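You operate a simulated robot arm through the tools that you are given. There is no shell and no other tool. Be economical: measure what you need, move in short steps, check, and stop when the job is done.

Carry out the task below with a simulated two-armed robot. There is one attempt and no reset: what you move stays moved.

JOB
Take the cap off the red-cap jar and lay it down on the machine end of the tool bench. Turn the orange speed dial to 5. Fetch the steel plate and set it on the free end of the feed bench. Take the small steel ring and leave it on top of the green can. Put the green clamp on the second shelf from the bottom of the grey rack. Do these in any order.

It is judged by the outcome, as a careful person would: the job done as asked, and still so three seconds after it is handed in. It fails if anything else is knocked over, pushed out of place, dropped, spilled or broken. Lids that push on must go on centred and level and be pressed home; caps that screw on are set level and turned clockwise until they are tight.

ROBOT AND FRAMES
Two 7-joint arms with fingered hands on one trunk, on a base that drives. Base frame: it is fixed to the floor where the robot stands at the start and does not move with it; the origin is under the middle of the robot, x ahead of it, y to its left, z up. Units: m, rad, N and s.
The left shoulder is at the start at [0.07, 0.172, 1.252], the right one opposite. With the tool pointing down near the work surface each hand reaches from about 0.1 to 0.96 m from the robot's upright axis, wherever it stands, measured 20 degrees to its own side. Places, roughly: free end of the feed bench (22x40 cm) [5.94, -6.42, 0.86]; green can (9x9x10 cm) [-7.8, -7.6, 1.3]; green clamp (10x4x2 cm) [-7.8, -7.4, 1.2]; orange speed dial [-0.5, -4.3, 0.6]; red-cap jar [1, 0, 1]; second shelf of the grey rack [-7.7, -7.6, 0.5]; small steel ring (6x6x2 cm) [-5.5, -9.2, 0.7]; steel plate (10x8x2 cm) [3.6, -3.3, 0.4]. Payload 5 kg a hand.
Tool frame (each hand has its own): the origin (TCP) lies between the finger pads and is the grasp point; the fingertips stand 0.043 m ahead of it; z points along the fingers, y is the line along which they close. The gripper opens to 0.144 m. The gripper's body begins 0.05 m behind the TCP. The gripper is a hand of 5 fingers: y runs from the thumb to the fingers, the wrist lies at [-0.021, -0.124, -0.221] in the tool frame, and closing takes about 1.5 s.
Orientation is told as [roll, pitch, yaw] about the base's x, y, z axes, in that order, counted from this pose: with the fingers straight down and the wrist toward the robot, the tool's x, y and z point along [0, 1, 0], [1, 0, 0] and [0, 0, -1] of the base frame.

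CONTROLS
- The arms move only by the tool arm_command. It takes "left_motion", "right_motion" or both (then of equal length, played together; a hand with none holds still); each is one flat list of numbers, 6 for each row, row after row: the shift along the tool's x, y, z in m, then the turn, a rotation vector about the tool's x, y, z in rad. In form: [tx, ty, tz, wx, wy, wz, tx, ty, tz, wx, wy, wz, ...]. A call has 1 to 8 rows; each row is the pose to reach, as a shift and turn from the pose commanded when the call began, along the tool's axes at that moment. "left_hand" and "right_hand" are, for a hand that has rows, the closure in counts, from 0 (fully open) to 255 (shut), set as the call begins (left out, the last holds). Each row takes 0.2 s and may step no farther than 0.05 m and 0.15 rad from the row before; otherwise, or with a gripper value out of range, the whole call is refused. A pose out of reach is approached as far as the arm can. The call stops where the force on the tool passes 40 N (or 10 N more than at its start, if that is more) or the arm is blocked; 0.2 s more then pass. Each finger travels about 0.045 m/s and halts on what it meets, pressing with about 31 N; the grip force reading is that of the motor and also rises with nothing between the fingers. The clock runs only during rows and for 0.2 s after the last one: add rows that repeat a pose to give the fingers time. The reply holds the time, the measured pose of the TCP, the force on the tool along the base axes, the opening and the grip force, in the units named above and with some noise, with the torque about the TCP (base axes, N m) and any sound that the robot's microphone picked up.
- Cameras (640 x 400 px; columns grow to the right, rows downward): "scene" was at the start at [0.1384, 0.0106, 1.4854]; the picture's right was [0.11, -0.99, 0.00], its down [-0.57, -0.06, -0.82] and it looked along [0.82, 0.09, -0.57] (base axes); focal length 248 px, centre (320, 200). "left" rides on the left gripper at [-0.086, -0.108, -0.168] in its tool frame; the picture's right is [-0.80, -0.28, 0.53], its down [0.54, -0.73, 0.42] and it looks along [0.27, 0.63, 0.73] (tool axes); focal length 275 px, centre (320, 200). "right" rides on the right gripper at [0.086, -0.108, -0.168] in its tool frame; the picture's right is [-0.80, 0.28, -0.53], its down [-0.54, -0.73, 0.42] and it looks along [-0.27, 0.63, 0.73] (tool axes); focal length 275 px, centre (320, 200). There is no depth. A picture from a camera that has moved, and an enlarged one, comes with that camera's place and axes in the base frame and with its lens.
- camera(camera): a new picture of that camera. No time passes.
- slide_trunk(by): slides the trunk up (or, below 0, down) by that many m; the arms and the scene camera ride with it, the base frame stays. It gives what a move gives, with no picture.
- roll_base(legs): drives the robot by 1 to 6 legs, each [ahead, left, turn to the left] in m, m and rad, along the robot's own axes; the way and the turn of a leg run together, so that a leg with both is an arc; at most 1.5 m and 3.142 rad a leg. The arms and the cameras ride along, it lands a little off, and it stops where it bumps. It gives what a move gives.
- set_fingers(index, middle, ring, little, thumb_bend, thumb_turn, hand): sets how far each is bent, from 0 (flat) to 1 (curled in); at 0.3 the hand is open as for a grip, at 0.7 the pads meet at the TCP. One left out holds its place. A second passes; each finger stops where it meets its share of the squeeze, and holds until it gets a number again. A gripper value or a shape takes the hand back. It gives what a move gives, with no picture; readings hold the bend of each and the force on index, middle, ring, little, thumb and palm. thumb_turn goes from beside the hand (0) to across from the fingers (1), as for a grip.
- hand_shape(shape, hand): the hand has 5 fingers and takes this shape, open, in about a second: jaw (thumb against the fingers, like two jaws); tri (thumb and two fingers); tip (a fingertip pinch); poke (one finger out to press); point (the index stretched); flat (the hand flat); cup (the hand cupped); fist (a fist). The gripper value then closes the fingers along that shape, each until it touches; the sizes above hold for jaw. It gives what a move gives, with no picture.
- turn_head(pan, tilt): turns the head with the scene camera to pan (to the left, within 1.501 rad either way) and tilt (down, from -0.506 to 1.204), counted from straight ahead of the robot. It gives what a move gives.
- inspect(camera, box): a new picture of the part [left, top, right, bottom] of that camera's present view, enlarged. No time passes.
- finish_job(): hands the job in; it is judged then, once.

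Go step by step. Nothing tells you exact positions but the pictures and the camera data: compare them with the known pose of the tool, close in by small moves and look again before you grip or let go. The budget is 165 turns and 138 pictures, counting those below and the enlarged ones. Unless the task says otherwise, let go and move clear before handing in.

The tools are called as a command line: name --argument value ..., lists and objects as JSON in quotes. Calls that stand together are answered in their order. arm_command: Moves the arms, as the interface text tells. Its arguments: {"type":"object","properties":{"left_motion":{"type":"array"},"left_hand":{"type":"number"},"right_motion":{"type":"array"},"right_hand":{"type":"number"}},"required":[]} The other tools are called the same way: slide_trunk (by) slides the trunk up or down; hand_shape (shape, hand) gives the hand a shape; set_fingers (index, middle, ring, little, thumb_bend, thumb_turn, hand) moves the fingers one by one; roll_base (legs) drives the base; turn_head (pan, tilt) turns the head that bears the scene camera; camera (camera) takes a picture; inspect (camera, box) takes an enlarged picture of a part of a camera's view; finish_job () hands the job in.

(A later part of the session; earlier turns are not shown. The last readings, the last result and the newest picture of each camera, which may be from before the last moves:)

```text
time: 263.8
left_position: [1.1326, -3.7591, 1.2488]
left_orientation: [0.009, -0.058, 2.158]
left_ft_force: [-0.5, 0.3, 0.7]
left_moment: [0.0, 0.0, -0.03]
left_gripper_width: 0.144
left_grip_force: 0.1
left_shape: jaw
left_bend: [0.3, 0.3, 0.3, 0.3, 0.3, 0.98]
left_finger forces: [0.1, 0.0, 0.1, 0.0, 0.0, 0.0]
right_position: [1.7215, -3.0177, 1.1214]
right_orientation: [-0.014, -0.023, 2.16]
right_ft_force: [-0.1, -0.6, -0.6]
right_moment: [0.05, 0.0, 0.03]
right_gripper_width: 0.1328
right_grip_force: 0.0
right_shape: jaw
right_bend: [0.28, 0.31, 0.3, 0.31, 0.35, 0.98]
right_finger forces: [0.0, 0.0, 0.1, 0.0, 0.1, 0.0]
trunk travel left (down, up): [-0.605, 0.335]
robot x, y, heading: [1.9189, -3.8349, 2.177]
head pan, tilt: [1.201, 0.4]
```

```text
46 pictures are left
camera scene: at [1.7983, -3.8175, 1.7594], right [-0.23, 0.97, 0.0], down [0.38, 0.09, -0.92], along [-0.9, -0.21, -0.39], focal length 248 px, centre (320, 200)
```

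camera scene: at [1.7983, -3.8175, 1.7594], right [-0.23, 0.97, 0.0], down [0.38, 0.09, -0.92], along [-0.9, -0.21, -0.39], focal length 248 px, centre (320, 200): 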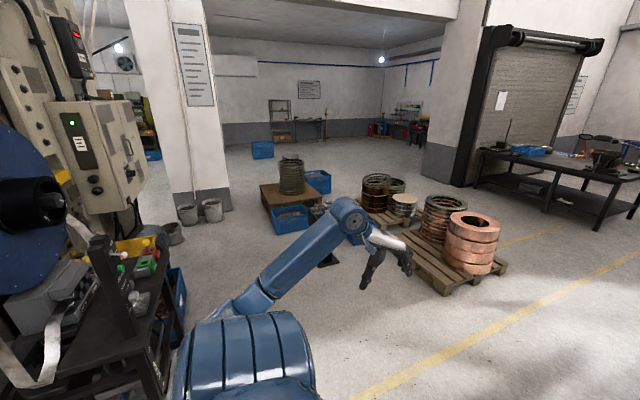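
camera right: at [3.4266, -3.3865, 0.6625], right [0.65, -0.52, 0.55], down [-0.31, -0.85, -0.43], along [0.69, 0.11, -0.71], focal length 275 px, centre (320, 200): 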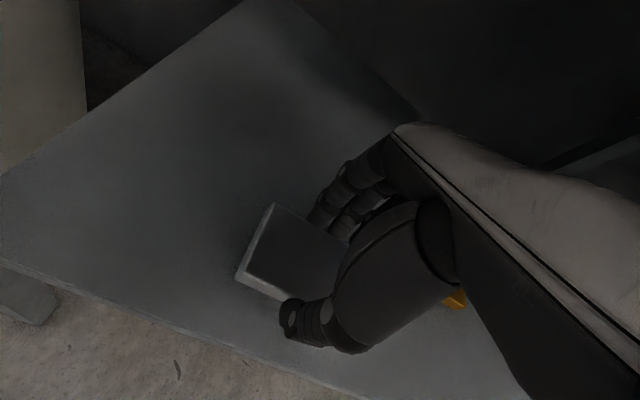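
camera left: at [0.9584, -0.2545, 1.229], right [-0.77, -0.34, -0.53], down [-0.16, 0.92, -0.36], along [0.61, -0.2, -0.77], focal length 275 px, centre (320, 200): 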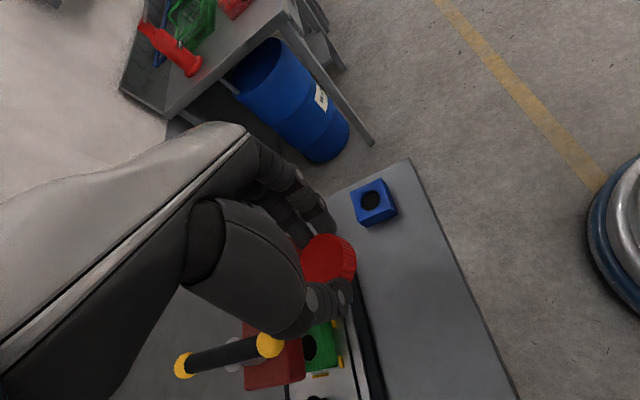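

The grey rack is visible in the far corner, and the dial's place is hidden behind my left forearm near the coils. I turn to face it.

roll_base --legs '[[0, 0, 1.18]]'

turn_head --pan 0.0 --tilt 0.45

camera --camera "scene"

```text
time: 267.1
left_position: [1.5332, -4.5256, 1.2489]
left_orientation: [0.008, -0.056, -2.964]
left_ft_force: [0.0, -0.2, -0.2]
left_moment: [0.02, 0.0, -0.03]
left_gripper_width: 0.1438
left_grip_force: 0.0
left_shape: jaw
left_bend: [0.3, 0.3, 0.3, 0.3, 0.3, 0.98]
left_finger forces: [0.0, 0.0, 0.1, 0.0, 0.1, 0.0]
right_position: [1.0867, -3.6898, 1.1202]
right_orientation: [-0.014, -0.026, -2.963]
right_ft_force: [-0.1, 1.1, -0.5]
right_moment: [0.02, 0.01, 0.01]
right_gripper_width: 0.1327
right_grip_force: 0.1
right_shape: jaw
right_bend: [0.28, 0.31, 0.3, 0.31, 0.35, 0.98]
right_finger forces: [0.0, 0.0, 0.1, 0.0, 0.1, 0.0]
trunk travel left (down, up): [-0.605, 0.335]
robot x, y, heading: [1.9156, -3.8368, -2.944]
head pan, tilt: [1.201, 0.4]
```

```text
time: 268.5
left_position: [1.5334, -4.5261, 1.2482]
left_orientation: [0.009, -0.056, -2.963]
left_ft_force: [-0.6, 0.6, 0.6]
left_moment: [-0.02, 0.01, 0.0]
left_gripper_width: 0.1438
left_grip_force: 0.0
left_shape: jaw
left_bend: [0.3, 0.3, 0.3, 0.3, 0.3, 0.98]
left_finger forces: [0.0, 0.0, 0.1, 0.0, 0.0, 0.1]
right_position: [1.0861, -3.6908, 1.1206]
right_orientation: [-0.014, -0.024, -2.961]
right_ft_force: [0.6, 0.0, -0.5]
right_moment: [-0.01, 0.03, 0.01]
right_gripper_width: 0.1326
right_grip_force: 0.1
right_shape: jaw
right_bend: [0.28, 0.31, 0.3, 0.31, 0.35, 0.98]
right_finger forces: [0.0, 0.1, 0.0, 0.0, 0.0, 0.0]
trunk travel left (down, up): [-0.605, 0.335]
robot x, y, heading: [1.919, -3.8365, -2.95]
head pan, tilt: [0.0, 0.45]
```

```text
45 pictures are left
camera scene: at [1.7773, -3.865, 1.7546], right [-0.19, 0.98, 0.0], down [0.43, 0.08, -0.9], along [-0.88, -0.17, -0.44], focal length 248 px, centre (320, 200)
```

scene: 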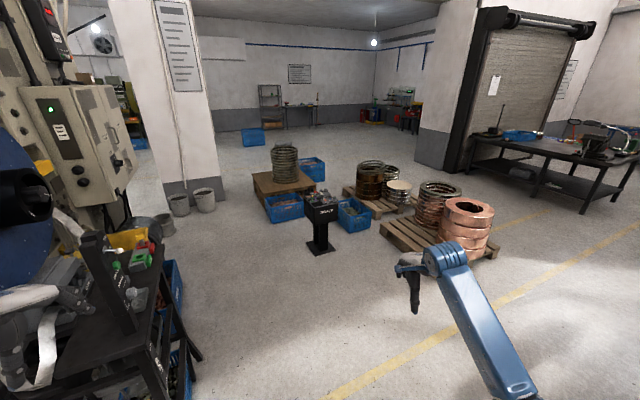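

There's a small pedestal with a dark box near [−0.5, −4.3]. I zoom in on it.

inspect --camera "scene" --box '[290, 180, 350, 260]'

```text
5.00 times, centred on (320, 220) of scene
camera zoom: at [1.7773, -3.865, 1.7546], right [-0.19, 0.98, 0.0], down [0.43, 0.08, -0.9], along [-0.88, -0.17, -0.44], focal length 1241 px, centre (320, 100)
```

zoom: 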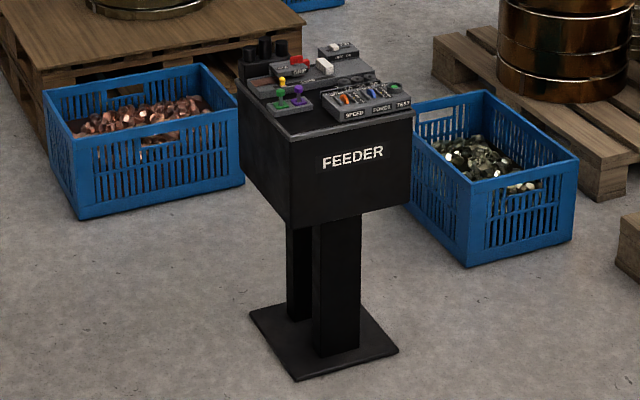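

It's the FEEDER panel, with its front turned toward the aisle. I drive up to about 1 m in front of it, facing it.

roll_base --legs '[[0.81, -0.2, 0], [0.81, -0.2, 0], [0, 0, 0.41]]'

turn_head --pan 0.0 --tilt 0.85

camera --camera "scene"

```text
time: 270.3
left_position: [1.3714, -4.5063, 1.2478]
left_orientation: [0.005, -0.047, -2.978]
left_ft_force: [13.3, 27.2, 0.7]
left_moment: [-1.74, 0.81, 0.21]
left_gripper_width: 0.1439
left_grip_force: 0.1
left_shape: jaw
left_bend: [0.3, 0.3, 0.3, 0.3, 0.3, 0.98]
left_finger forces: [0.0, 0.0, 2.1, 25.2, 0.0, 0.1]
right_position: [0.923, -3.6813, 1.1215]
right_orientation: [-0.013, -0.023, -2.962]
right_ft_force: [-0.9, -0.7, -0.3]
right_moment: [0.06, -0.06, 0.02]
right_gripper_width: 0.1326
right_grip_force: 0.0
right_shape: jaw
right_bend: [0.28, 0.31, 0.3, 0.31, 0.35, 0.98]
right_finger forces: [0.0, 0.0, 0.1, 0.1, 0.0, 0.0]
trunk travel left (down, up): [-0.605, 0.335]
robot x, y, heading: [1.7455, -3.8276, -2.946]
head pan, tilt: [0.0, 0.45]
stopped in leg 1: the force on the tool passed its limit at 96 N (the readings are from after the stop); the commanded pose is now the measured one
```

```text
time: 271.2
left_position: [1.3716, -4.5076, 1.2484]
left_orientation: [0.006, -0.046, -2.975]
left_ft_force: [9.1, 34.6, -8.2]
left_moment: [-1.64, 0.35, -0.36]
left_gripper_width: 0.1438
left_grip_force: 0.0
left_shape: jaw
left_bend: [0.3, 0.3, 0.3, 0.3, 0.3, 0.98]
left_finger forces: [0.0, 0.0, 3.9, 31.1, 0.0, 0.0]
right_position: [0.9222, -3.6796, 1.1202]
right_orientation: [-0.01, -0.023, -2.961]
right_ft_force: [0.4, -0.4, 0.9]
right_moment: [-0.02, 0.01, 0.0]
right_gripper_width: 0.1326
right_grip_force: 0.1
right_shape: jaw
right_bend: [0.28, 0.31, 0.3, 0.31, 0.35, 0.98]
right_finger forces: [0.0, 0.0, 0.1, 0.0, 0.1, 0.0]
trunk travel left (down, up): [-0.605, 0.335]
robot x, y, heading: [1.7516, -3.8287, -2.946]
head pan, tilt: [0.0, 0.85]
```

```text
43 pictures are left
camera scene: at [1.6267, -3.8485, 1.7203], right [-0.19, 0.98, 0.0], down [0.74, 0.14, -0.66], along [-0.65, -0.13, -0.75], focal length 248 px, centre (320, 200)
```

scene: 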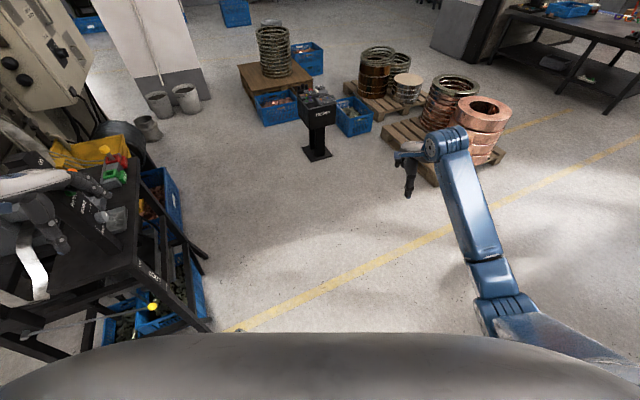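

My left hand touched something on the black bench. I move straight away from it and inspect that bench.

roll_base --legs '[[-0.08, -0.02, 0], [0, -0.35, 0]]'

inspect --camera "scene" --box '[0, 120, 240, 300]'

```text
time: 274.1
left_position: [1.3734, -4.1335, 1.2455]
left_orientation: [0.001, -0.047, -2.979]
left_ft_force: [0.0, 0.3, -1.1]
left_moment: [0.05, 0.03, 0.01]
left_gripper_width: 0.1437
left_grip_force: 0.0
left_shape: jaw
left_bend: [0.3, 0.3, 0.3, 0.3, 0.3, 0.98]
left_finger forces: [0.1, 0.1, 0.1, 0.0, 0.1, 0.1]
right_position: [0.9306, -3.3015, 1.1204]
right_orientation: [-0.014, -0.022, -2.966]
right_ft_force: [-0.1, -0.5, -0.7]
right_moment: [0.07, -0.03, -0.02]
right_gripper_width: 0.1325
right_grip_force: 0.0
right_shape: jaw
right_bend: [0.28, 0.31, 0.3, 0.31, 0.35, 0.98]
right_finger forces: [0.1, 0.0, 0.0, 0.1, 0.0, 0.1]
trunk travel left (down, up): [-0.605, 0.335]
robot x, y, heading: [1.7595, -3.4552, -2.948]
head pan, tilt: [0.0, 0.85]
```

```text
2.22 times, centred on (120, 210) of scene
camera zoom: at [1.633, -3.4778, 1.7201], right [-0.19, 0.98, 0.0], down [0.74, 0.14, -0.66], along [-0.65, -0.12, -0.75], focal length 552 px, centre (764, 178)
```

zoom: 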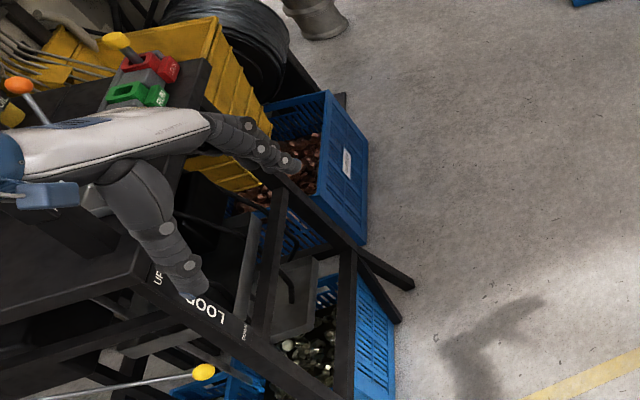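

The bench and its parts look undisturbed. I continue to the feeder panel.

roll_base --legs '[[0.77, 0, 0], [0.77, 0, 0], [0, 0, 0.41]]'

camera --camera "scene"

```text
time: 283.2
left_position: [0.1991, -4.5249, 1.2462]
left_orientation: [0.002, -0.047, -2.551]
left_ft_force: [0.0, 0.5, 0.4]
left_moment: [0.01, 0.04, 0.0]
left_gripper_width: 0.144
left_grip_force: 0.1
left_shape: jaw
left_bend: [0.3, 0.3, 0.3, 0.3, 0.3, 0.98]
left_finger forces: [0.0, 0.1, 0.0, 0.0, 0.0, 0.0]
right_position: [-0.5488, -3.951, 1.12]
right_orientation: [-0.012, -0.021, -2.541]
right_ft_force: [-0.8, 0.4, -0.1]
right_moment: [-0.02, 0.0, -0.01]
right_gripper_width: 0.1327
right_grip_force: 0.1
right_shape: jaw
right_bend: [0.28, 0.31, 0.3, 0.31, 0.35, 0.98]
right_finger forces: [0.0, 0.0, 0.0, 0.0, 0.0, 0.0]
trunk travel left (down, up): [-0.605, 0.335]
robot x, y, heading: [0.2721, -3.7475, -2.532]
head pan, tilt: [0.0, 0.85]
```

```text
41 pictures are left
camera scene: at [0.1637, -3.819, 1.7202], right [-0.58, 0.82, 0.0], down [0.61, 0.43, -0.66], along [-0.54, -0.38, -0.75], focal length 248 px, centre (320, 200)
```

scene: 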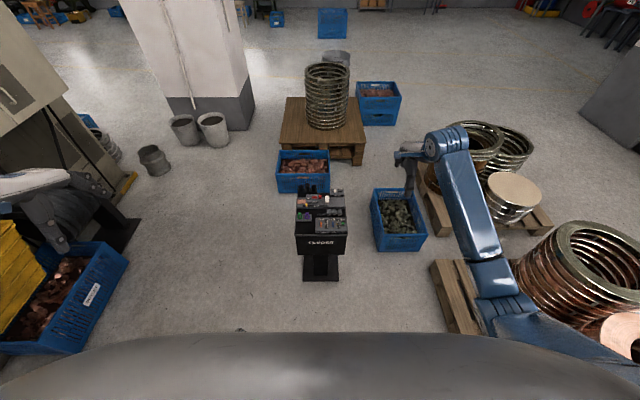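

inspect --camera "scene" --box '[290, 180, 356, 246]'

```text
6.06 times, centred on (323, 213) of scene
camera zoom: at [0.1637, -3.819, 1.7202], right [-0.58, 0.82, 0.0], down [0.61, 0.43, -0.66], along [-0.54, -0.38, -0.75], focal length 1504 px, centre (302, 121)
```

zoom: 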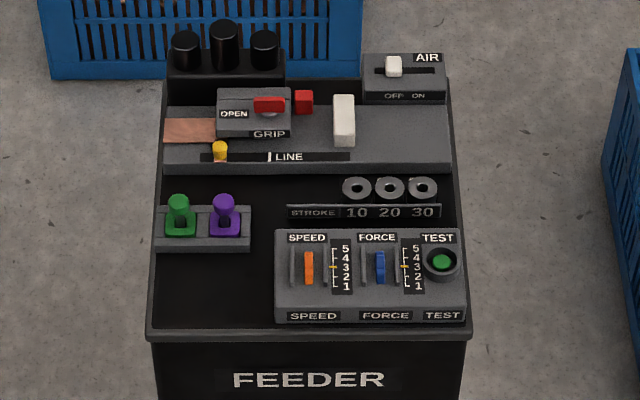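

The orange speed dial is a thumbwheel in a slot with a 1–5 scale, now at 3. I shape the right hand to one-finger poke, lower the trunk and move the hand over the panel.

hand_shape --shape "poke" --hand "right"

roll_base --legs '[[0.1, 0.25, 0]]'

slide_trunk --by -0.3

camera --camera "right"

inspect --camera "scene" --box '[300, 140, 480, 260]'

```text
time: 284.1
left_position: [0.1992, -4.5247, 1.2456]
left_orientation: [0.005, -0.046, -2.551]
left_ft_force: [-0.3, 0.2, -0.7]
left_moment: [0.02, 0.01, -0.01]
left_gripper_width: 0.1439
left_grip_force: 0.1
left_shape: jaw
left_bend: [0.3, 0.3, 0.3, 0.3, 0.3, 0.98]
left_finger forces: [0.0, 0.1, 0.0, 0.0, 0.0, 0.0]
right_position: [-0.5482, -3.9525, 1.1212]
right_orientation: [-0.016, -0.022, -2.539]
right_ft_force: [-0.2, 0.6, 0.0]
right_moment: [0.03, 0.0, 0.01]
right_gripper_width: 0.0
right_grip_force: 0.0
right_shape: poke
right_bend: [0.7, 0.7, 0.99, 0.99, 1.0, 1.0]
right_finger forces: [0.0, 0.1, 0.1, 0.1, 0.0, 0.1]
trunk travel left (down, up): [-0.605, 0.335]
robot x, y, heading: [0.27, -3.7483, -2.526]
head pan, tilt: [0.0, 0.85]
```

```text
time: 286.0
left_position: [0.2688, -4.7867, 1.2473]
left_orientation: [0.004, -0.048, -2.548]
left_ft_force: [0.3, 0.4, -0.6]
left_moment: [-0.01, 0.02, 0.01]
left_gripper_width: 0.1442
left_grip_force: 0.0
left_shape: jaw
left_bend: [0.3, 0.3, 0.3, 0.3, 0.3, 0.98]
left_finger forces: [0.0, 0.0, 0.0, 0.0, 0.0, 0.0]
right_position: [-0.4827, -4.2181, 1.121]
right_orientation: [-0.011, -0.024, -2.536]
right_ft_force: [-0.6, 0.3, 0.3]
right_moment: [-0.01, 0.01, -0.02]
right_gripper_width: 0.0
right_grip_force: 0.0
right_shape: poke
right_bend: [0.7, 0.7, 0.99, 0.99, 1.0, 1.0]
right_finger forces: [0.1, 0.1, 0.0, 0.1, 0.0, 0.0]
trunk travel left (down, up): [-0.605, 0.335]
robot x, y, heading: [0.333, -4.0137, -2.526]
head pan, tilt: [0.0, 0.85]
```

```text
time: 289.0
left_position: [0.2682, -4.7885, 0.9466]
left_orientation: [0.004, -0.046, -2.548]
left_ft_force: [0.3, 0.3, 0.8]
left_moment: [0.02, 0.0, 0.01]
left_gripper_width: 0.144
left_grip_force: 0.0
left_shape: jaw
left_bend: [0.3, 0.3, 0.3, 0.3, 0.3, 0.98]
left_finger forces: [0.0, 0.0, 0.0, 0.0, 0.0, 0.0]
right_position: [-0.481, -4.2177, 0.8202]
right_orientation: [-0.013, -0.023, -2.537]
right_ft_force: [0.6, -0.4, 0.7]
right_moment: [-0.02, -0.02, 0.03]
right_gripper_width: 0.0
right_grip_force: 0.1
right_shape: poke
right_bend: [0.7, 0.7, 0.99, 0.99, 1.0, 1.0]
right_finger forces: [0.0, 0.1, 0.0, 0.1, 0.0, 0.0]
trunk travel left (down, up): [-0.305, 0.635]
robot x, y, heading: [0.3343, -4.014, -2.52]
head pan, tilt: [0.0, 0.85]
```

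```text
39 pictures are left
camera right: at [-0.3386, -4.2274, 0.9842], right [-0.67, 0.49, 0.55], down [0.28, 0.86, -0.43], along [-0.69, -0.14, -0.71], focal length 275 px, centre (320, 200)
```

right: 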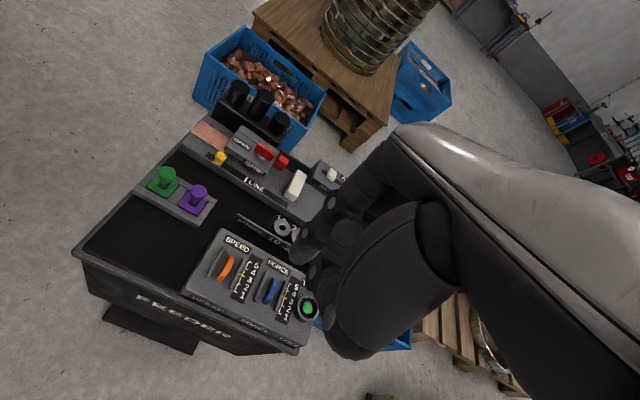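

```text
3.33 times, centred on (390, 200) of scene
camera zoom: at [0.2307, -4.0836, 1.4203], right [-0.58, 0.81, 0.0], down [0.61, 0.44, -0.66], along [-0.54, -0.38, -0.75], focal length 827 px, centre (87, 200)
```

zoom: 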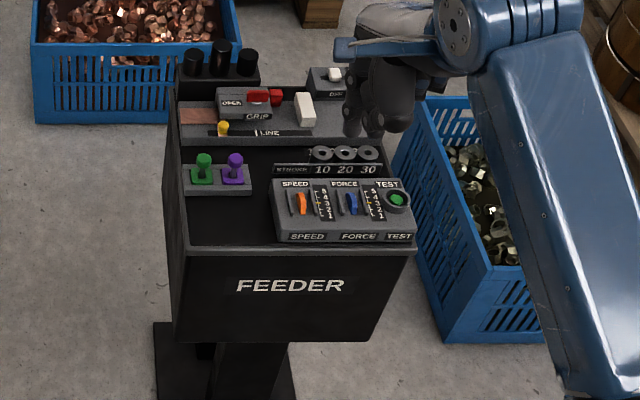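

The dial wheel's top triangulates to about [−0.495, −4.264, 0.613]. I curl the middle finger away so only the index points, move above the wheel and look closely.

set_fingers --hand "right" --middle 1.0 --index 0.6

arm_command --right_motion '[0.01, 0.015, 0.03, 0, 0, 0, 0.018, 0.03, 0.06, 0, 0, 0, 0.018, 0.03, 0.09, 0, 0, 0, 0.018, 0.03, 0.11, 0, 0, 0]'

inspect --camera "right" --box '[200, 180, 400, 330]'

inspect --camera "scene" --box '[330, 160, 420, 220]'

```text
time: 290.0
left_position: [0.2689, -4.7882, 0.9466]
left_orientation: [0.004, -0.049, -2.549]
left_ft_force: [0.7, -0.6, -0.1]
left_moment: [-0.01, 0.04, 0.01]
left_gripper_width: 0.1435
left_grip_force: 0.0
left_shape: jaw
left_bend: [0.3, 0.3, 0.3, 0.3, 0.3, 0.98]
left_finger forces: [0.0, 0.1, 0.0, 0.1, 0.0, 0.0]
right_position: [-0.481, -4.219, 0.8226]
right_orientation: [-0.014, -0.023, -2.536]
right_ft_force: [0.1, 0.4, 0.4]
right_moment: [0.01, 0.01, 0.0]
right_gripper_width: 0.0602
right_grip_force: 0.0
right_shape: fingers
right_bend: [0.6, 1.0, 0.99, 0.99, 1.0, 1.0]
right_finger forces: [0.0, 0.1, 0.1, 0.1, 0.1, 0.1]
trunk travel left (down, up): [-0.305, 0.635]
robot x, y, heading: [0.3384, -4.0087, -2.524]
head pan, tilt: [0.0, 0.85]
```

```text
time: 291.0
left_position: [0.2687, -4.7882, 0.9459]
left_orientation: [0.005, -0.047, -2.548]
left_ft_force: [0.7, 0.5, 0.7]
left_moment: [0.0, 0.0, -0.02]
left_gripper_width: 0.1441
left_grip_force: 0.0
left_shape: jaw
left_bend: [0.3, 0.3, 0.3, 0.3, 0.3, 0.98]
left_finger forces: [0.1, 0.1, 0.1, 0.1, 0.1, 0.1]
right_position: [-0.4978, -4.249, 0.7101]
right_orientation: [-0.014, -0.026, -2.535]
right_ft_force: [-0.5, -0.2, -0.3]
right_moment: [0.02, 0.01, 0.01]
right_gripper_width: 0.0603
right_grip_force: 0.1
right_shape: fingers
right_bend: [0.6, 1.0, 0.99, 0.99, 1.0, 1.0]
right_finger forces: [0.0, 0.0, 0.0, 0.0, 0.0, 0.0]
trunk travel left (down, up): [-0.305, 0.635]
robot x, y, heading: [0.335, -4.0079, -2.52]
head pan, tilt: [0.0, 0.85]
```

```text
2.67 times, centred on (300, 255) of right
camera zoom: at [-0.355, -4.2598, 0.8734], right [-0.67, 0.49, 0.55], down [0.28, 0.86, -0.43], along [-0.69, -0.14, -0.71], focal length 734 px, centre (373, 53)
```

zoom: 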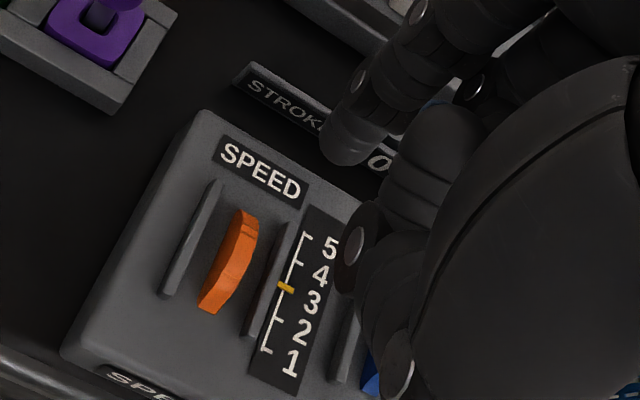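

```text
6.67 times, centred on (375, 190) of scene
camera zoom: at [0.2304, -4.0841, 1.4202], right [-0.58, 0.81, 0.0], down [0.61, 0.44, -0.66], along [-0.54, -0.38, -0.75], focal length 1655 px, centre (-47, 267)
```

zoom: 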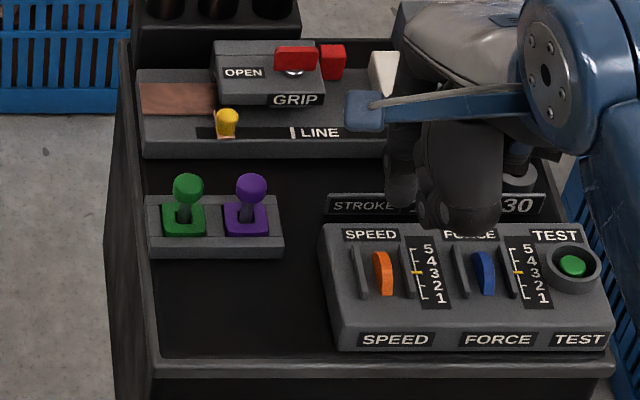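

The index tip is beyond the wheel. I raise 4 cm and bring the tip back and left over the wheel, then re-check.

arm_command --right_motion '[0, 0, -0.02, 0, 0, 0, 0, 0, -0.04, 0, 0, 0, 0.015, -0.035, -0.04, 0, 0, 0, 0.03, -0.072, -0.04, 0, 0, 0]'

inspect --camera "right" --box '[240, 180, 440, 330]'

inspect --camera "scene" --box '[340, 160, 430, 220]'

```text
time: 292.0
left_position: [0.2702, -4.7884, 0.9459]
left_orientation: [0.003, -0.048, -2.548]
left_ft_force: [1.1, 0.2, 1.0]
left_moment: [0.01, 0.02, -0.03]
left_gripper_width: 0.1438
left_grip_force: 0.0
left_shape: jaw
left_bend: [0.3, 0.3, 0.3, 0.3, 0.3, 0.98]
left_finger forces: [0.0, 0.0, 0.0, 0.0, 0.0, 0.1]
right_position: [-0.4204, -4.2345, 0.7493]
right_orientation: [-0.015, -0.024, -2.534]
right_ft_force: [-1.2, 0.3, 1.1]
right_moment: [0.03, 0.03, 0.02]
right_gripper_width: 0.0604
right_grip_force: 0.0
right_shape: fingers
right_bend: [0.6, 1.0, 0.99, 0.99, 1.0, 1.0]
right_finger forces: [0.0, 0.0, 0.0, 0.1, 0.1, 0.0]
trunk travel left (down, up): [-0.305, 0.635]
robot x, y, heading: [0.3378, -4.0085, -2.525]
head pan, tilt: [0.0, 0.85]
```

```text
2.67 times, centred on (340, 255) of right
camera zoom: at [-0.2777, -4.2438, 0.9138], right [-0.67, 0.49, 0.55], down [0.28, 0.86, -0.43], along [-0.69, -0.14, -0.71], focal length 734 px, centre (267, 53)
```

zoom: 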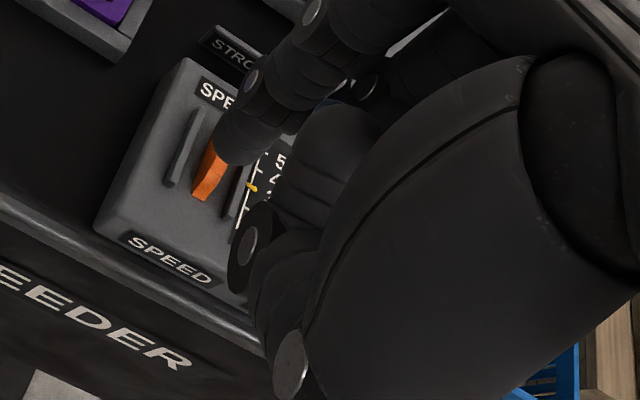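

```text
6.67 times, centred on (385, 190) of scene
camera zoom: at [0.2316, -4.0836, 1.4203], right [-0.58, 0.81, 0.0], down [0.61, 0.44, -0.66], along [-0.54, -0.38, -0.75], focal length 1655 px, centre (-113, 267)
```

zoom: 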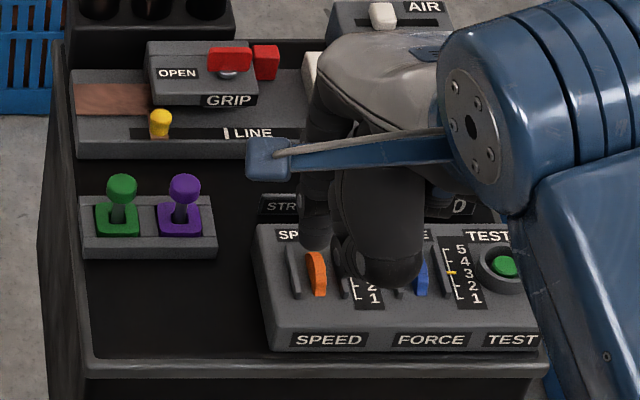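

The fingertip is about 1.5–2 cm above the wheel's far half. I shift 1 cm toward me, then descend in small steps feeling for contact.

arm_command --right_motion '[0, -0.01, 0, 0, 0, 0, 0, -0.01, 0.006, 0, 0, 0, 0, -0.01, 0.011, 0, 0, 0]'

arm_command --right_motion '[0, 0, 0.003, 0, 0, 0]'

arm_command --right_motion '[0, 0, 0.003, 0, 0, 0]'

inspect --camera "right" --box '[260, 190, 380, 280]'

```text
time: 292.8
left_position: [0.2698, -4.7882, 0.9455]
left_orientation: [0.003, -0.045, -2.547]
left_ft_force: [-0.2, 0.8, 1.0]
left_moment: [-0.05, -0.04, -0.02]
left_gripper_width: 0.144
left_grip_force: 0.2
left_shape: jaw
left_bend: [0.3, 0.3, 0.3, 0.3, 0.3, 0.98]
left_finger forces: [0.0, 0.0, 0.0, 0.0, 0.0, 0.1]
right_position: [-0.4134, -4.2287, 0.7386]
right_orientation: [-0.013, -0.023, -2.537]
right_ft_force: [0.2, 0.7, -0.4]
right_moment: [-0.01, -0.01, -0.01]
right_gripper_width: 0.0607
right_grip_force: 0.0
right_shape: fingers
right_bend: [0.6, 1.0, 0.99, 0.99, 1.0, 1.0]
right_finger forces: [0.0, 0.0, 0.1, 0.0, 0.0, 0.0]
trunk travel left (down, up): [-0.305, 0.635]
robot x, y, heading: [0.3365, -4.0096, -2.526]
head pan, tilt: [0.0, 0.85]
```

```text
time: 293.2
left_position: [0.2691, -4.7878, 0.9465]
left_orientation: [0.003, -0.046, -2.549]
left_ft_force: [0.4, 0.0, 0.1]
left_moment: [0.01, 0.0, 0.02]
left_gripper_width: 0.1441
left_grip_force: 0.1
left_shape: jaw
left_bend: [0.3, 0.3, 0.3, 0.3, 0.3, 0.98]
left_finger forces: [0.0, 0.0, 0.0, 0.0, 0.0, 0.0]
right_position: [-0.4137, -4.2282, 0.7348]
right_orientation: [-0.014, -0.023, -2.536]
right_ft_force: [-1.2, -0.4, 0.1]
right_moment: [-0.02, 0.02, 0.0]
right_gripper_width: 0.0604
right_grip_force: 0.2
right_shape: fingers
right_bend: [0.6, 1.0, 0.99, 0.99, 1.0, 1.0]
right_finger forces: [0.0, 0.0, 0.0, 0.0, 0.0, 0.1]
trunk travel left (down, up): [-0.305, 0.635]
robot x, y, heading: [0.336, -4.0049, -2.519]
head pan, tilt: [0.0, 0.85]
```

```text
time: 293.6
left_position: [0.268, -4.7883, 0.9458]
left_orientation: [0.004, -0.046, -2.546]
left_ft_force: [0.4, 0.0, 0.0]
left_moment: [-0.02, 0.01, 0.01]
left_gripper_width: 0.1441
left_grip_force: 0.0
left_shape: jaw
left_bend: [0.3, 0.3, 0.3, 0.3, 0.3, 0.98]
left_finger forces: [0.1, 0.0, 0.1, 0.1, 0.0, 0.1]
right_position: [-0.4134, -4.2269, 0.7316]
right_orientation: [-0.014, -0.024, -2.536]
right_ft_force: [-0.6, 0.2, 0.5]
right_moment: [-0.01, 0.0, -0.01]
right_gripper_width: 0.0601
right_grip_force: 0.1
right_shape: fingers
right_bend: [0.6, 1.0, 0.99, 0.99, 1.0, 1.0]
right_finger forces: [0.0, 0.1, 0.1, 0.1, 0.0, 0.0]
trunk travel left (down, up): [-0.305, 0.635]
robot x, y, heading: [0.3344, -4.01, -2.525]
head pan, tilt: [0.0, 0.85]
```

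```text
4.44 times, centred on (320, 235) of right
camera zoom: at [-0.2706, -4.2374, 0.8954], right [-0.67, 0.49, 0.55], down [0.28, 0.86, -0.43], along [-0.69, -0.14, -0.71], focal length 1224 px, centre (320, 44)
```

zoom: 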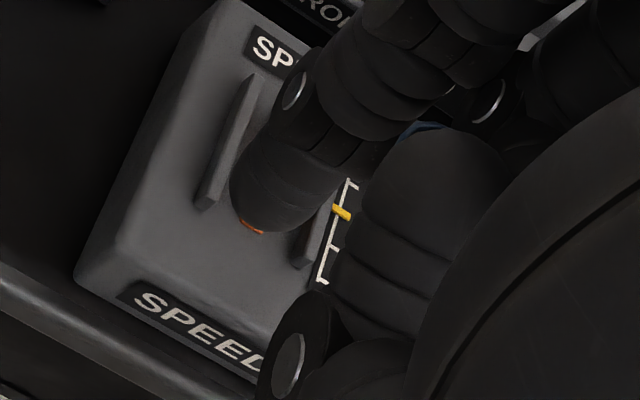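

The tip covers the wheel; no contact yet. I continue down in 3 mm steps.

arm_command --right_motion '[0, 0, 0.003, 0, 0, 0]'

arm_command --right_motion '[0, 0, 0.003, 0, 0, 0]'

arm_command --right_motion '[0, 0, 0.002, 0, 0, 0]'

```text
time: 294.0
left_position: [0.2702, -4.7884, 0.946]
left_orientation: [0.003, -0.047, -2.548]
left_ft_force: [0.0, -0.3, 0.1]
left_moment: [-0.01, 0.01, 0.0]
left_gripper_width: 0.1437
left_grip_force: 0.1
left_shape: jaw
left_bend: [0.3, 0.3, 0.3, 0.3, 0.3, 0.98]
left_finger forces: [0.0, 0.1, 0.0, 0.0, 0.1, 0.1]
right_position: [-0.4138, -4.2291, 0.7285]
right_orientation: [-0.015, -0.023, -2.536]
right_ft_force: [-0.4, 0.8, -0.1]
right_moment: [-0.02, 0.0, 0.01]
right_gripper_width: 0.0603
right_grip_force: 0.1
right_shape: fingers
right_bend: [0.6, 1.0, 0.99, 0.99, 1.0, 1.0]
right_finger forces: [0.0, 0.1, 0.0, 0.0, 0.0, 0.0]
trunk travel left (down, up): [-0.305, 0.635]
robot x, y, heading: [0.3391, -4.0055, -2.517]
head pan, tilt: [0.0, 0.85]
```

```text
time: 294.4
left_position: [0.2704, -4.7898, 0.9468]
left_orientation: [0.003, -0.047, -2.55]
left_ft_force: [-0.2, 0.1, -0.2]
left_moment: [0.0, 0.0, 0.01]
left_gripper_width: 0.1441
left_grip_force: 0.0
left_shape: jaw
left_bend: [0.3, 0.3, 0.3, 0.3, 0.3, 0.98]
left_finger forces: [0.0, 0.0, 0.0, 0.1, 0.1, 0.0]
right_position: [-0.4142, -4.2284, 0.7263]
right_orientation: [-0.014, -0.023, -2.535]
right_ft_force: [0.8, 0.1, -0.6]
right_moment: [0.01, 0.02, -0.03]
right_gripper_width: 0.0602
right_grip_force: 0.1
right_shape: fingers
right_bend: [0.6, 1.0, 0.99, 0.99, 1.0, 1.0]
right_finger forces: [0.0, 0.0, 0.0, 0.1, 0.1, 0.0]
trunk travel left (down, up): [-0.305, 0.635]
robot x, y, heading: [0.3361, -4.0131, -2.521]
head pan, tilt: [0.0, 0.85]
```

```text
time: 294.8
left_position: [0.2678, -4.7877, 0.9463]
left_orientation: [0.005, -0.046, -2.548]
left_ft_force: [-0.8, 0.2, 0.0]
left_moment: [0.03, 0.01, 0.02]
left_gripper_width: 0.1437
left_grip_force: 0.0
left_shape: jaw
left_bend: [0.3, 0.3, 0.3, 0.3, 0.3, 0.98]
left_finger forces: [0.0, 0.1, 0.0, 0.1, 0.0, 0.0]
right_position: [-0.4134, -4.2287, 0.7232]
right_orientation: [-0.014, -0.023, -2.538]
right_ft_force: [0.1, 0.5, -0.8]
right_moment: [0.01, 0.0, -0.01]
right_gripper_width: 0.0605
right_grip_force: 0.0
right_shape: fingers
right_bend: [0.6, 1.0, 0.99, 0.99, 1.0, 1.0]
right_finger forces: [0.1, 0.0, 0.0, 0.1, 0.0, 0.0]
trunk travel left (down, up): [-0.305, 0.635]
robot x, y, heading: [0.3343, -4.0081, -2.521]
head pan, tilt: [0.0, 0.85]
```

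arm_command --right_motion '[0, 0, 0.003, 0, 0, 0]'

arm_command --right_motion '[0, 0, 0.003, 0, 0, 0]'

arm_command --right_motion '[0, 0, 0.003, 0, 0, 0]'

inspect --camera "right" --box '[260, 190, 380, 280]'

```text
time: 295.2
left_position: [0.2701, -4.7883, 0.946]
left_orientation: [0.003, -0.047, -2.549]
left_ft_force: [-0.8, 0.7, 0.5]
left_moment: [0.0, -0.01, -0.02]
left_gripper_width: 0.1441
left_grip_force: 0.0
left_shape: jaw
left_bend: [0.3, 0.3, 0.3, 0.3, 0.3, 0.98]
left_finger forces: [0.1, 0.1, 0.1, 0.1, 0.0, 0.0]
right_position: [-0.4145, -4.2287, 0.7208]
right_orientation: [-0.015, -0.024, -2.536]
right_ft_force: [-0.2, 0.9, 0.0]
right_moment: [0.02, 0.0, -0.03]
right_gripper_width: 0.0606
right_grip_force: 0.1
right_shape: fingers
right_bend: [0.6, 1.0, 0.99, 0.99, 1.0, 1.0]
right_finger forces: [0.0, 0.0, 0.0, 0.0, 0.1, 0.0]
trunk travel left (down, up): [-0.305, 0.635]
robot x, y, heading: [0.3333, -4.0118, -2.522]
head pan, tilt: [0.0, 0.85]
```

```text
time: 295.6
left_position: [0.2686, -4.7887, 0.946]
left_orientation: [0.002, -0.048, -2.549]
left_ft_force: [0.7, 0.4, -0.5]
left_moment: [0.01, -0.02, 0.0]
left_gripper_width: 0.1439
left_grip_force: 0.0
left_shape: jaw
left_bend: [0.3, 0.3, 0.3, 0.3, 0.3, 0.98]
left_finger forces: [0.1, 0.0, 0.0, 0.1, 0.1, 0.1]
right_position: [-0.4141, -4.2285, 0.7184]
right_orientation: [-0.014, -0.024, -2.535]
right_ft_force: [-0.2, 0.3, 1.0]
right_moment: [-0.01, -0.02, -0.02]
right_gripper_width: 0.0602
right_grip_force: 0.0
right_shape: fingers
right_bend: [0.6, 1.0, 0.99, 0.99, 1.0, 1.0]
right_finger forces: [0.1, 0.0, 0.0, 0.0, 0.0, 0.1]
trunk travel left (down, up): [-0.305, 0.635]
robot x, y, heading: [0.3375, -4.0094, -2.52]
head pan, tilt: [0.0, 0.85]
```

```text
time: 296.0
left_position: [0.2695, -4.7884, 0.9455]
left_orientation: [0.002, -0.046, -2.548]
left_ft_force: [0.6, -0.3, 0.5]
left_moment: [-0.02, 0.04, 0.02]
left_gripper_width: 0.1436
left_grip_force: 0.1
left_shape: jaw
left_bend: [0.3, 0.3, 0.3, 0.3, 0.3, 0.98]
left_finger forces: [0.1, 0.0, 0.1, 0.0, 0.0, 0.0]
right_position: [-0.414, -4.2273, 0.7152]
right_orientation: [-0.014, -0.022, -2.535]
right_ft_force: [-0.3, -0.2, -0.3]
right_moment: [0.0, 0.0, -0.01]
right_gripper_width: 0.0605
right_grip_force: 0.0
right_shape: fingers
right_bend: [0.6, 1.0, 0.99, 0.99, 1.0, 1.0]
right_finger forces: [0.1, 0.0, 0.0, 0.0, 0.2, 0.1]
trunk travel left (down, up): [-0.305, 0.635]
robot x, y, heading: [0.335, -4.0083, -2.522]
head pan, tilt: [0.0, 0.85]
```

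```text
4.44 times, centred on (320, 235) of right
camera zoom: at [-0.2721, -4.2373, 0.878], right [-0.67, 0.49, 0.55], down [0.28, 0.86, -0.43], along [-0.69, -0.14, -0.71], focal length 1224 px, centre (320, 44)
```

zoom: 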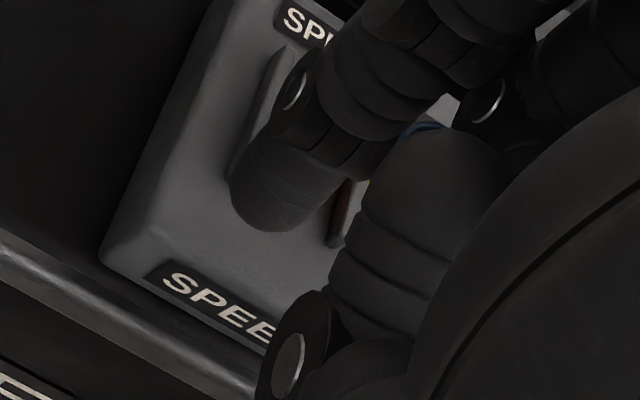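

The tip now sits just on the near side of the wheel, between the guards. I push forward in small steps and watch the force.

arm_command --right_motion '[0, 0.003, 0, 0, 0, 0, 0, 0.006, 0, 0, 0, 0]'

arm_command --right_motion '[0, 0.003, 0, 0, 0, 0, 0, 0.005, 0, 0, 0, 0]'

inspect --camera "right" --box '[260, 190, 380, 280]'

```text
time: 296.6
left_position: [0.2698, -4.789, 0.9472]
left_orientation: [0.003, -0.047, -2.547]
left_ft_force: [0.8, 0.2, -0.2]
left_moment: [-0.02, -0.01, -0.03]
left_gripper_width: 0.1439
left_grip_force: 0.2
left_shape: jaw
left_bend: [0.3, 0.3, 0.3, 0.3, 0.3, 0.98]
left_finger forces: [0.0, 0.0, 0.0, 0.0, 0.0, 0.0]
right_position: [-0.4187, -4.2326, 0.7147]
right_orientation: [-0.013, -0.023, -2.536]
right_ft_force: [0.1, 0.5, -0.6]
right_moment: [-0.02, -0.04, 0.0]
right_gripper_width: 0.06
right_grip_force: 0.0
right_shape: fingers
right_bend: [0.6, 1.0, 0.99, 0.99, 1.0, 1.0]
right_finger forces: [0.0, 0.0, 0.0, 0.0, 0.0, 0.1]
trunk travel left (down, up): [-0.305, 0.635]
robot x, y, heading: [0.3358, -4.0113, -2.523]
head pan, tilt: [0.0, 0.85]
```

```text
time: 297.2
left_position: [0.2683, -4.7881, 0.9453]
left_orientation: [0.003, -0.048, -2.548]
left_ft_force: [0.2, -0.3, 0.6]
left_moment: [0.02, 0.0, 0.01]
left_gripper_width: 0.1438
left_grip_force: 0.1
left_shape: jaw
left_bend: [0.3, 0.3, 0.3, 0.3, 0.3, 0.98]
left_finger forces: [0.0, 0.1, 0.0, 0.1, 0.1, 0.1]
right_position: [-0.4233, -4.235, 0.7146]
right_orientation: [-0.015, -0.023, -2.535]
right_ft_force: [0.2, -0.3, -0.4]
right_moment: [0.01, 0.02, -0.03]
right_gripper_width: 0.0603
right_grip_force: 0.1
right_shape: fingers
right_bend: [0.6, 1.0, 0.99, 0.99, 1.0, 1.0]
right_finger forces: [0.1, 0.1, 0.1, 0.0, 0.0, 0.0]
trunk travel left (down, up): [-0.305, 0.635]
robot x, y, heading: [0.3336, -4.0077, -2.524]
head pan, tilt: [0.0, 0.85]
```

```text
4.44 times, centred on (320, 235) of right
camera zoom: at [-0.2809, -4.244, 0.8785], right [-0.67, 0.49, 0.55], down [0.28, 0.86, -0.43], along [-0.69, -0.14, -0.71], focal length 1224 px, centre (320, 44)
```

zoom: 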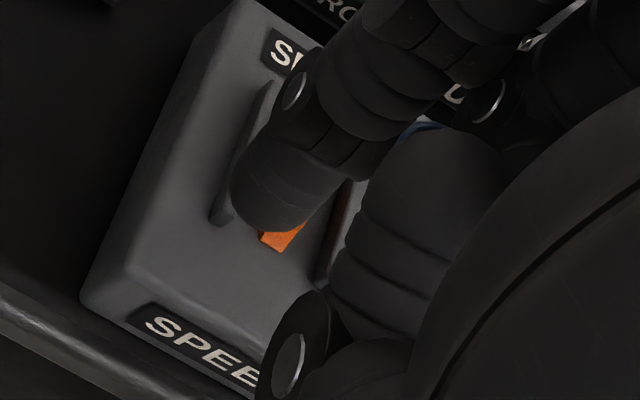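

Still above the wheel. I descend over it until the index reports force.

arm_command --right_motion '[0, -0.003, 0.002, 0, 0, 0, 0, -0.003, 0.004, 0, 0, 0]'

arm_command --right_motion '[0, 0, 0.003, 0, 0, 0]'

arm_command --right_motion '[0, 0, 0.003, 0, 0, 0]'

```text
time: 297.8
left_position: [0.2687, -4.788, 0.9462]
left_orientation: [0.003, -0.048, -2.548]
left_ft_force: [-0.2, -0.4, -0.4]
left_moment: [-0.03, -0.03, 0.02]
left_gripper_width: 0.1439
left_grip_force: 0.1
left_shape: jaw
left_bend: [0.3, 0.3, 0.3, 0.3, 0.3, 0.98]
left_finger forces: [0.0, 0.1, 0.1, 0.0, 0.0, 0.1]
right_position: [-0.421, -4.2334, 0.7112]
right_orientation: [-0.016, -0.023, -2.535]
right_ft_force: [0.3, 1.0, 0.3]
right_moment: [0.02, 0.0, 0.01]
right_gripper_width: 0.0608
right_grip_force: 0.2
right_shape: fingers
right_bend: [0.6, 1.0, 0.99, 0.99, 1.0, 1.0]
right_finger forces: [0.0, 0.0, 0.0, 0.0, 0.0, 0.0]
trunk travel left (down, up): [-0.305, 0.635]
robot x, y, heading: [0.3367, -4.0075, -2.522]
head pan, tilt: [0.0, 0.85]
```

```text
time: 298.2
left_position: [0.2693, -4.7891, 0.9472]
left_orientation: [0.003, -0.049, -2.548]
left_ft_force: [0.9, 0.6, 0.3]
left_moment: [-0.03, -0.03, -0.01]
left_gripper_width: 0.1438
left_grip_force: 0.0
left_shape: jaw
left_bend: [0.3, 0.3, 0.3, 0.3, 0.3, 0.98]
left_finger forces: [0.0, 0.1, 0.0, 0.0, 0.0, 0.0]
right_position: [-0.4211, -4.2328, 0.7064]
right_orientation: [-0.012, -0.022, -2.537]
right_ft_force: [-0.5, -0.4, 0.1]
right_moment: [-0.01, 0.02, -0.03]
right_gripper_width: 0.0604
right_grip_force: 0.1
right_shape: fingers
right_bend: [0.6, 1.0, 0.99, 0.99, 1.0, 1.0]
right_finger forces: [0.1, 0.0, 0.1, 0.0, 0.0, 0.0]
trunk travel left (down, up): [-0.305, 0.635]
robot x, y, heading: [0.3362, -4.0102, -2.524]
head pan, tilt: [0.0, 0.85]
```

```text
time: 298.6
left_position: [0.2709, -4.7895, 0.9461]
left_orientation: [0.004, -0.048, -2.546]
left_ft_force: [0.4, -0.4, -0.5]
left_moment: [0.05, 0.0, 0.02]
left_gripper_width: 0.1442
left_grip_force: 0.1
left_shape: jaw
left_bend: [0.3, 0.3, 0.3, 0.3, 0.3, 0.98]
left_finger forces: [0.0, 0.0, 0.0, 0.0, 0.0, 0.1]
right_position: [-0.4215, -4.2329, 0.7066]
right_orientation: [-0.014, -0.026, -2.536]
right_ft_force: [-0.5, 0.1, 8.0]
right_moment: [-0.19, 0.23, -0.02]
right_gripper_width: 0.0604
right_grip_force: 4.2
right_shape: fingers
right_bend: [0.6, 1.0, 0.99, 0.99, 1.0, 1.0]
right_finger forces: [8.2, 0.1, 0.1, 0.0, 0.0, 0.1]
trunk travel left (down, up): [-0.305, 0.635]
robot x, y, heading: [0.3357, -4.0088, -2.523]
head pan, tilt: [0.0, 0.85]
```

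Contact: 8 N on the index. I drag forward 12 mm.

arm_command --right_motion '[0, 0.004, 0, 0, 0, 0, 0, 0.008, 0, 0, 0, 0, 0, 0.012, 0, 0, 0, 0]'

arm_command --right_motion '[0, 0, -0.02, 0, 0, 0, 0, 0, -0.04, 0, 0, 0, 0, 0.025, -0.04, 0, 0, 0]'

inspect --camera "right" --box '[200, 180, 400, 330]'

```text
time: 299.4
left_position: [0.271, -4.7888, 0.9469]
left_orientation: [0.001, -0.047, -2.548]
left_ft_force: [-0.9, 0.1, -0.2]
left_moment: [-0.01, 0.01, -0.01]
left_gripper_width: 0.144
left_grip_force: 0.2
left_shape: jaw
left_bend: [0.3, 0.3, 0.3, 0.3, 0.3, 0.98]
left_finger forces: [0.0, 0.1, 0.0, 0.0, 0.0, 0.1]
right_position: [-0.4298, -4.2394, 0.7056]
right_orientation: [-0.014, -0.023, -2.535]
right_ft_force: [2.6, 2.0, 8.4]
right_moment: [-0.14, -0.06, 0.03]
right_gripper_width: 0.0565
right_grip_force: 4.8
right_shape: fingers
right_bend: [0.64, 1.0, 0.99, 0.99, 1.0, 1.0]
right_finger forces: [8.7, 0.0, 0.2, 0.0, 0.1, 0.0]
trunk travel left (down, up): [-0.305, 0.635]
robot x, y, heading: [0.3374, -4.0088, -2.523]
head pan, tilt: [0.0, 0.85]
```

```text
time: 300.2
left_position: [0.2686, -4.7885, 0.945]
left_orientation: [0.003, -0.046, -2.549]
left_ft_force: [-0.1, -0.7, 0.9]
left_moment: [-0.02, -0.04, -0.04]
left_gripper_width: 0.144
left_grip_force: 0.1
left_shape: jaw
left_bend: [0.3, 0.3, 0.3, 0.3, 0.3, 0.98]
left_finger forces: [0.0, 0.0, 0.0, 0.0, 0.1, 0.0]
right_position: [-0.4508, -4.2529, 0.7454]
right_orientation: [-0.015, -0.023, -2.535]
right_ft_force: [-0.5, -0.6, -0.2]
right_moment: [0.0, -0.06, 0.02]
right_gripper_width: 0.0602
right_grip_force: 0.2
right_shape: fingers
right_bend: [0.6, 1.0, 0.99, 0.99, 1.0, 1.0]
right_finger forces: [0.0, 0.1, 0.0, 0.0, 0.1, 0.0]
trunk travel left (down, up): [-0.305, 0.635]
robot x, y, heading: [0.3313, -4.0115, -2.521]
head pan, tilt: [0.0, 0.85]
```

```text
2.67 times, centred on (300, 255) of right
camera zoom: at [-0.3082, -4.263, 0.9084], right [-0.67, 0.49, 0.55], down [0.28, 0.86, -0.43], along [-0.69, -0.14, -0.71], focal length 734 px, centre (373, 53)
```

zoom: 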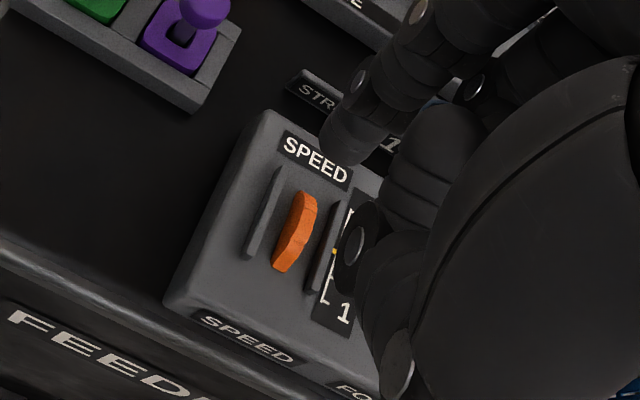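

inspect --camera "scene" --box '[350, 170, 410, 210]'

```text
10.00 times, centred on (380, 190) of scene
camera zoom: at [0.2295, -4.0849, 1.4199], right [-0.58, 0.81, 0.0], down [0.61, 0.44, -0.66], along [-0.54, -0.38, -0.75], focal length 2482 px, centre (-280, 300)
```

zoom: 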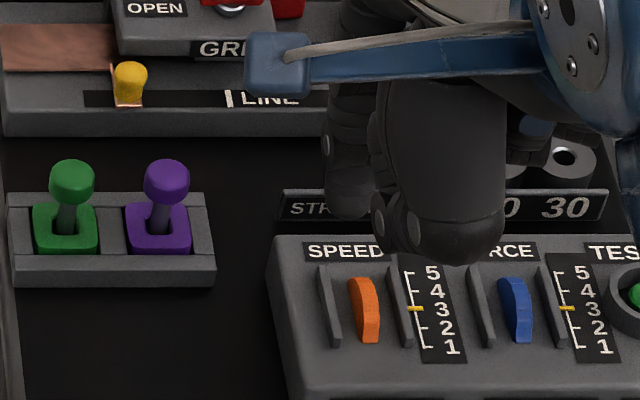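

The pointer is still at 3, so the drag slipped. I'll repeat with a firmer press of about 20–25 N and a longer stroke.

arm_command --right_motion '[0, -0.02, 0, 0, 0, 0, 0, -0.039, 0.0, 0, 0, 0, 0, -0.039, 0.025, 0, 0, 0, 0, -0.039, 0.038, 0, 0, 0, 0, -0.039, 0.044, 0, 0, 0, 0, -0.039, 0.048, 0, 0, 0]'

arm_command --right_motion '[0, 0.004, 0, 0, 0, 0, 0, 0.008, 0, 0, 0, 0, 0, 0.012, 0.0, 0, 0, 0, 0, 0.016, 0.001, 0, 0, 0, 0, 0.02, 0.002, 0, 0, 0]'

inspect --camera "scene" --box '[350, 170, 410, 210]'

```text
time: 301.6
left_position: [0.2706, -4.7882, 0.9469]
left_orientation: [0.003, -0.047, -2.548]
left_ft_force: [-0.3, 0.5, 0.9]
left_moment: [0.04, 0.0, -0.04]
left_gripper_width: 0.1438
left_grip_force: 0.1
left_shape: jaw
left_bend: [0.3, 0.3, 0.3, 0.3, 0.3, 0.98]
left_finger forces: [0.0, 0.0, 0.0, 0.0, 0.0, 0.1]
right_position: [-0.4195, -4.2317, 0.6996]
right_orientation: [-0.014, -0.025, -2.536]
right_ft_force: [1.2, 0.8, 9.4]
right_moment: [-0.22, 0.12, 0.02]
right_gripper_width: 0.0582
right_grip_force: 4.9
right_shape: fingers
right_bend: [0.62, 1.0, 0.99, 0.99, 1.0, 1.0]
right_finger forces: [10.2, 0.1, 0.0, 0.0, 0.1, 0.0]
trunk travel left (down, up): [-0.305, 0.635]
robot x, y, heading: [0.3348, -4.0111, -2.519]
head pan, tilt: [0.0, 0.85]
```

```text
time: 302.8
left_position: [0.2704, -4.7883, 0.9472]
left_orientation: [0.003, -0.048, -2.548]
left_ft_force: [0.0, -0.2, 0.7]
left_moment: [-0.01, 0.01, 0.0]
left_gripper_width: 0.144
left_grip_force: 0.1
left_shape: jaw
left_bend: [0.3, 0.3, 0.3, 0.3, 0.3, 0.98]
left_finger forces: [0.1, 0.0, 0.1, 0.0, 0.1, 0.0]
right_position: [-0.4347, -4.2447, 0.6957]
right_orientation: [-0.014, -0.025, -2.534]
right_ft_force: [11.3, 1.8, 9.5]
right_moment: [-0.05, -0.33, 0.13]
right_gripper_width: 0.0485
right_grip_force: 7.2
right_shape: fingers
right_bend: [0.7, 1.0, 0.99, 0.99, 1.0, 1.0]
right_finger forces: [14.4, 0.0, 0.1, 0.0, 0.0, 0.1]
trunk travel left (down, up): [-0.305, 0.635]
robot x, y, heading: [0.3348, -4.0144, -2.52]
head pan, tilt: [0.0, 0.85]
```

```text
10.00 times, centred on (380, 190) of scene
camera zoom: at [0.2327, -4.0834, 1.4204], right [-0.58, 0.81, 0.0], down [0.61, 0.44, -0.66], along [-0.54, -0.38, -0.75], focal length 2482 px, centre (-280, 300)
```

zoom: 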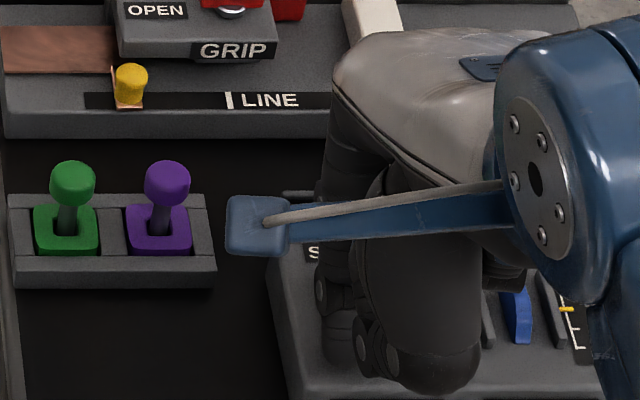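

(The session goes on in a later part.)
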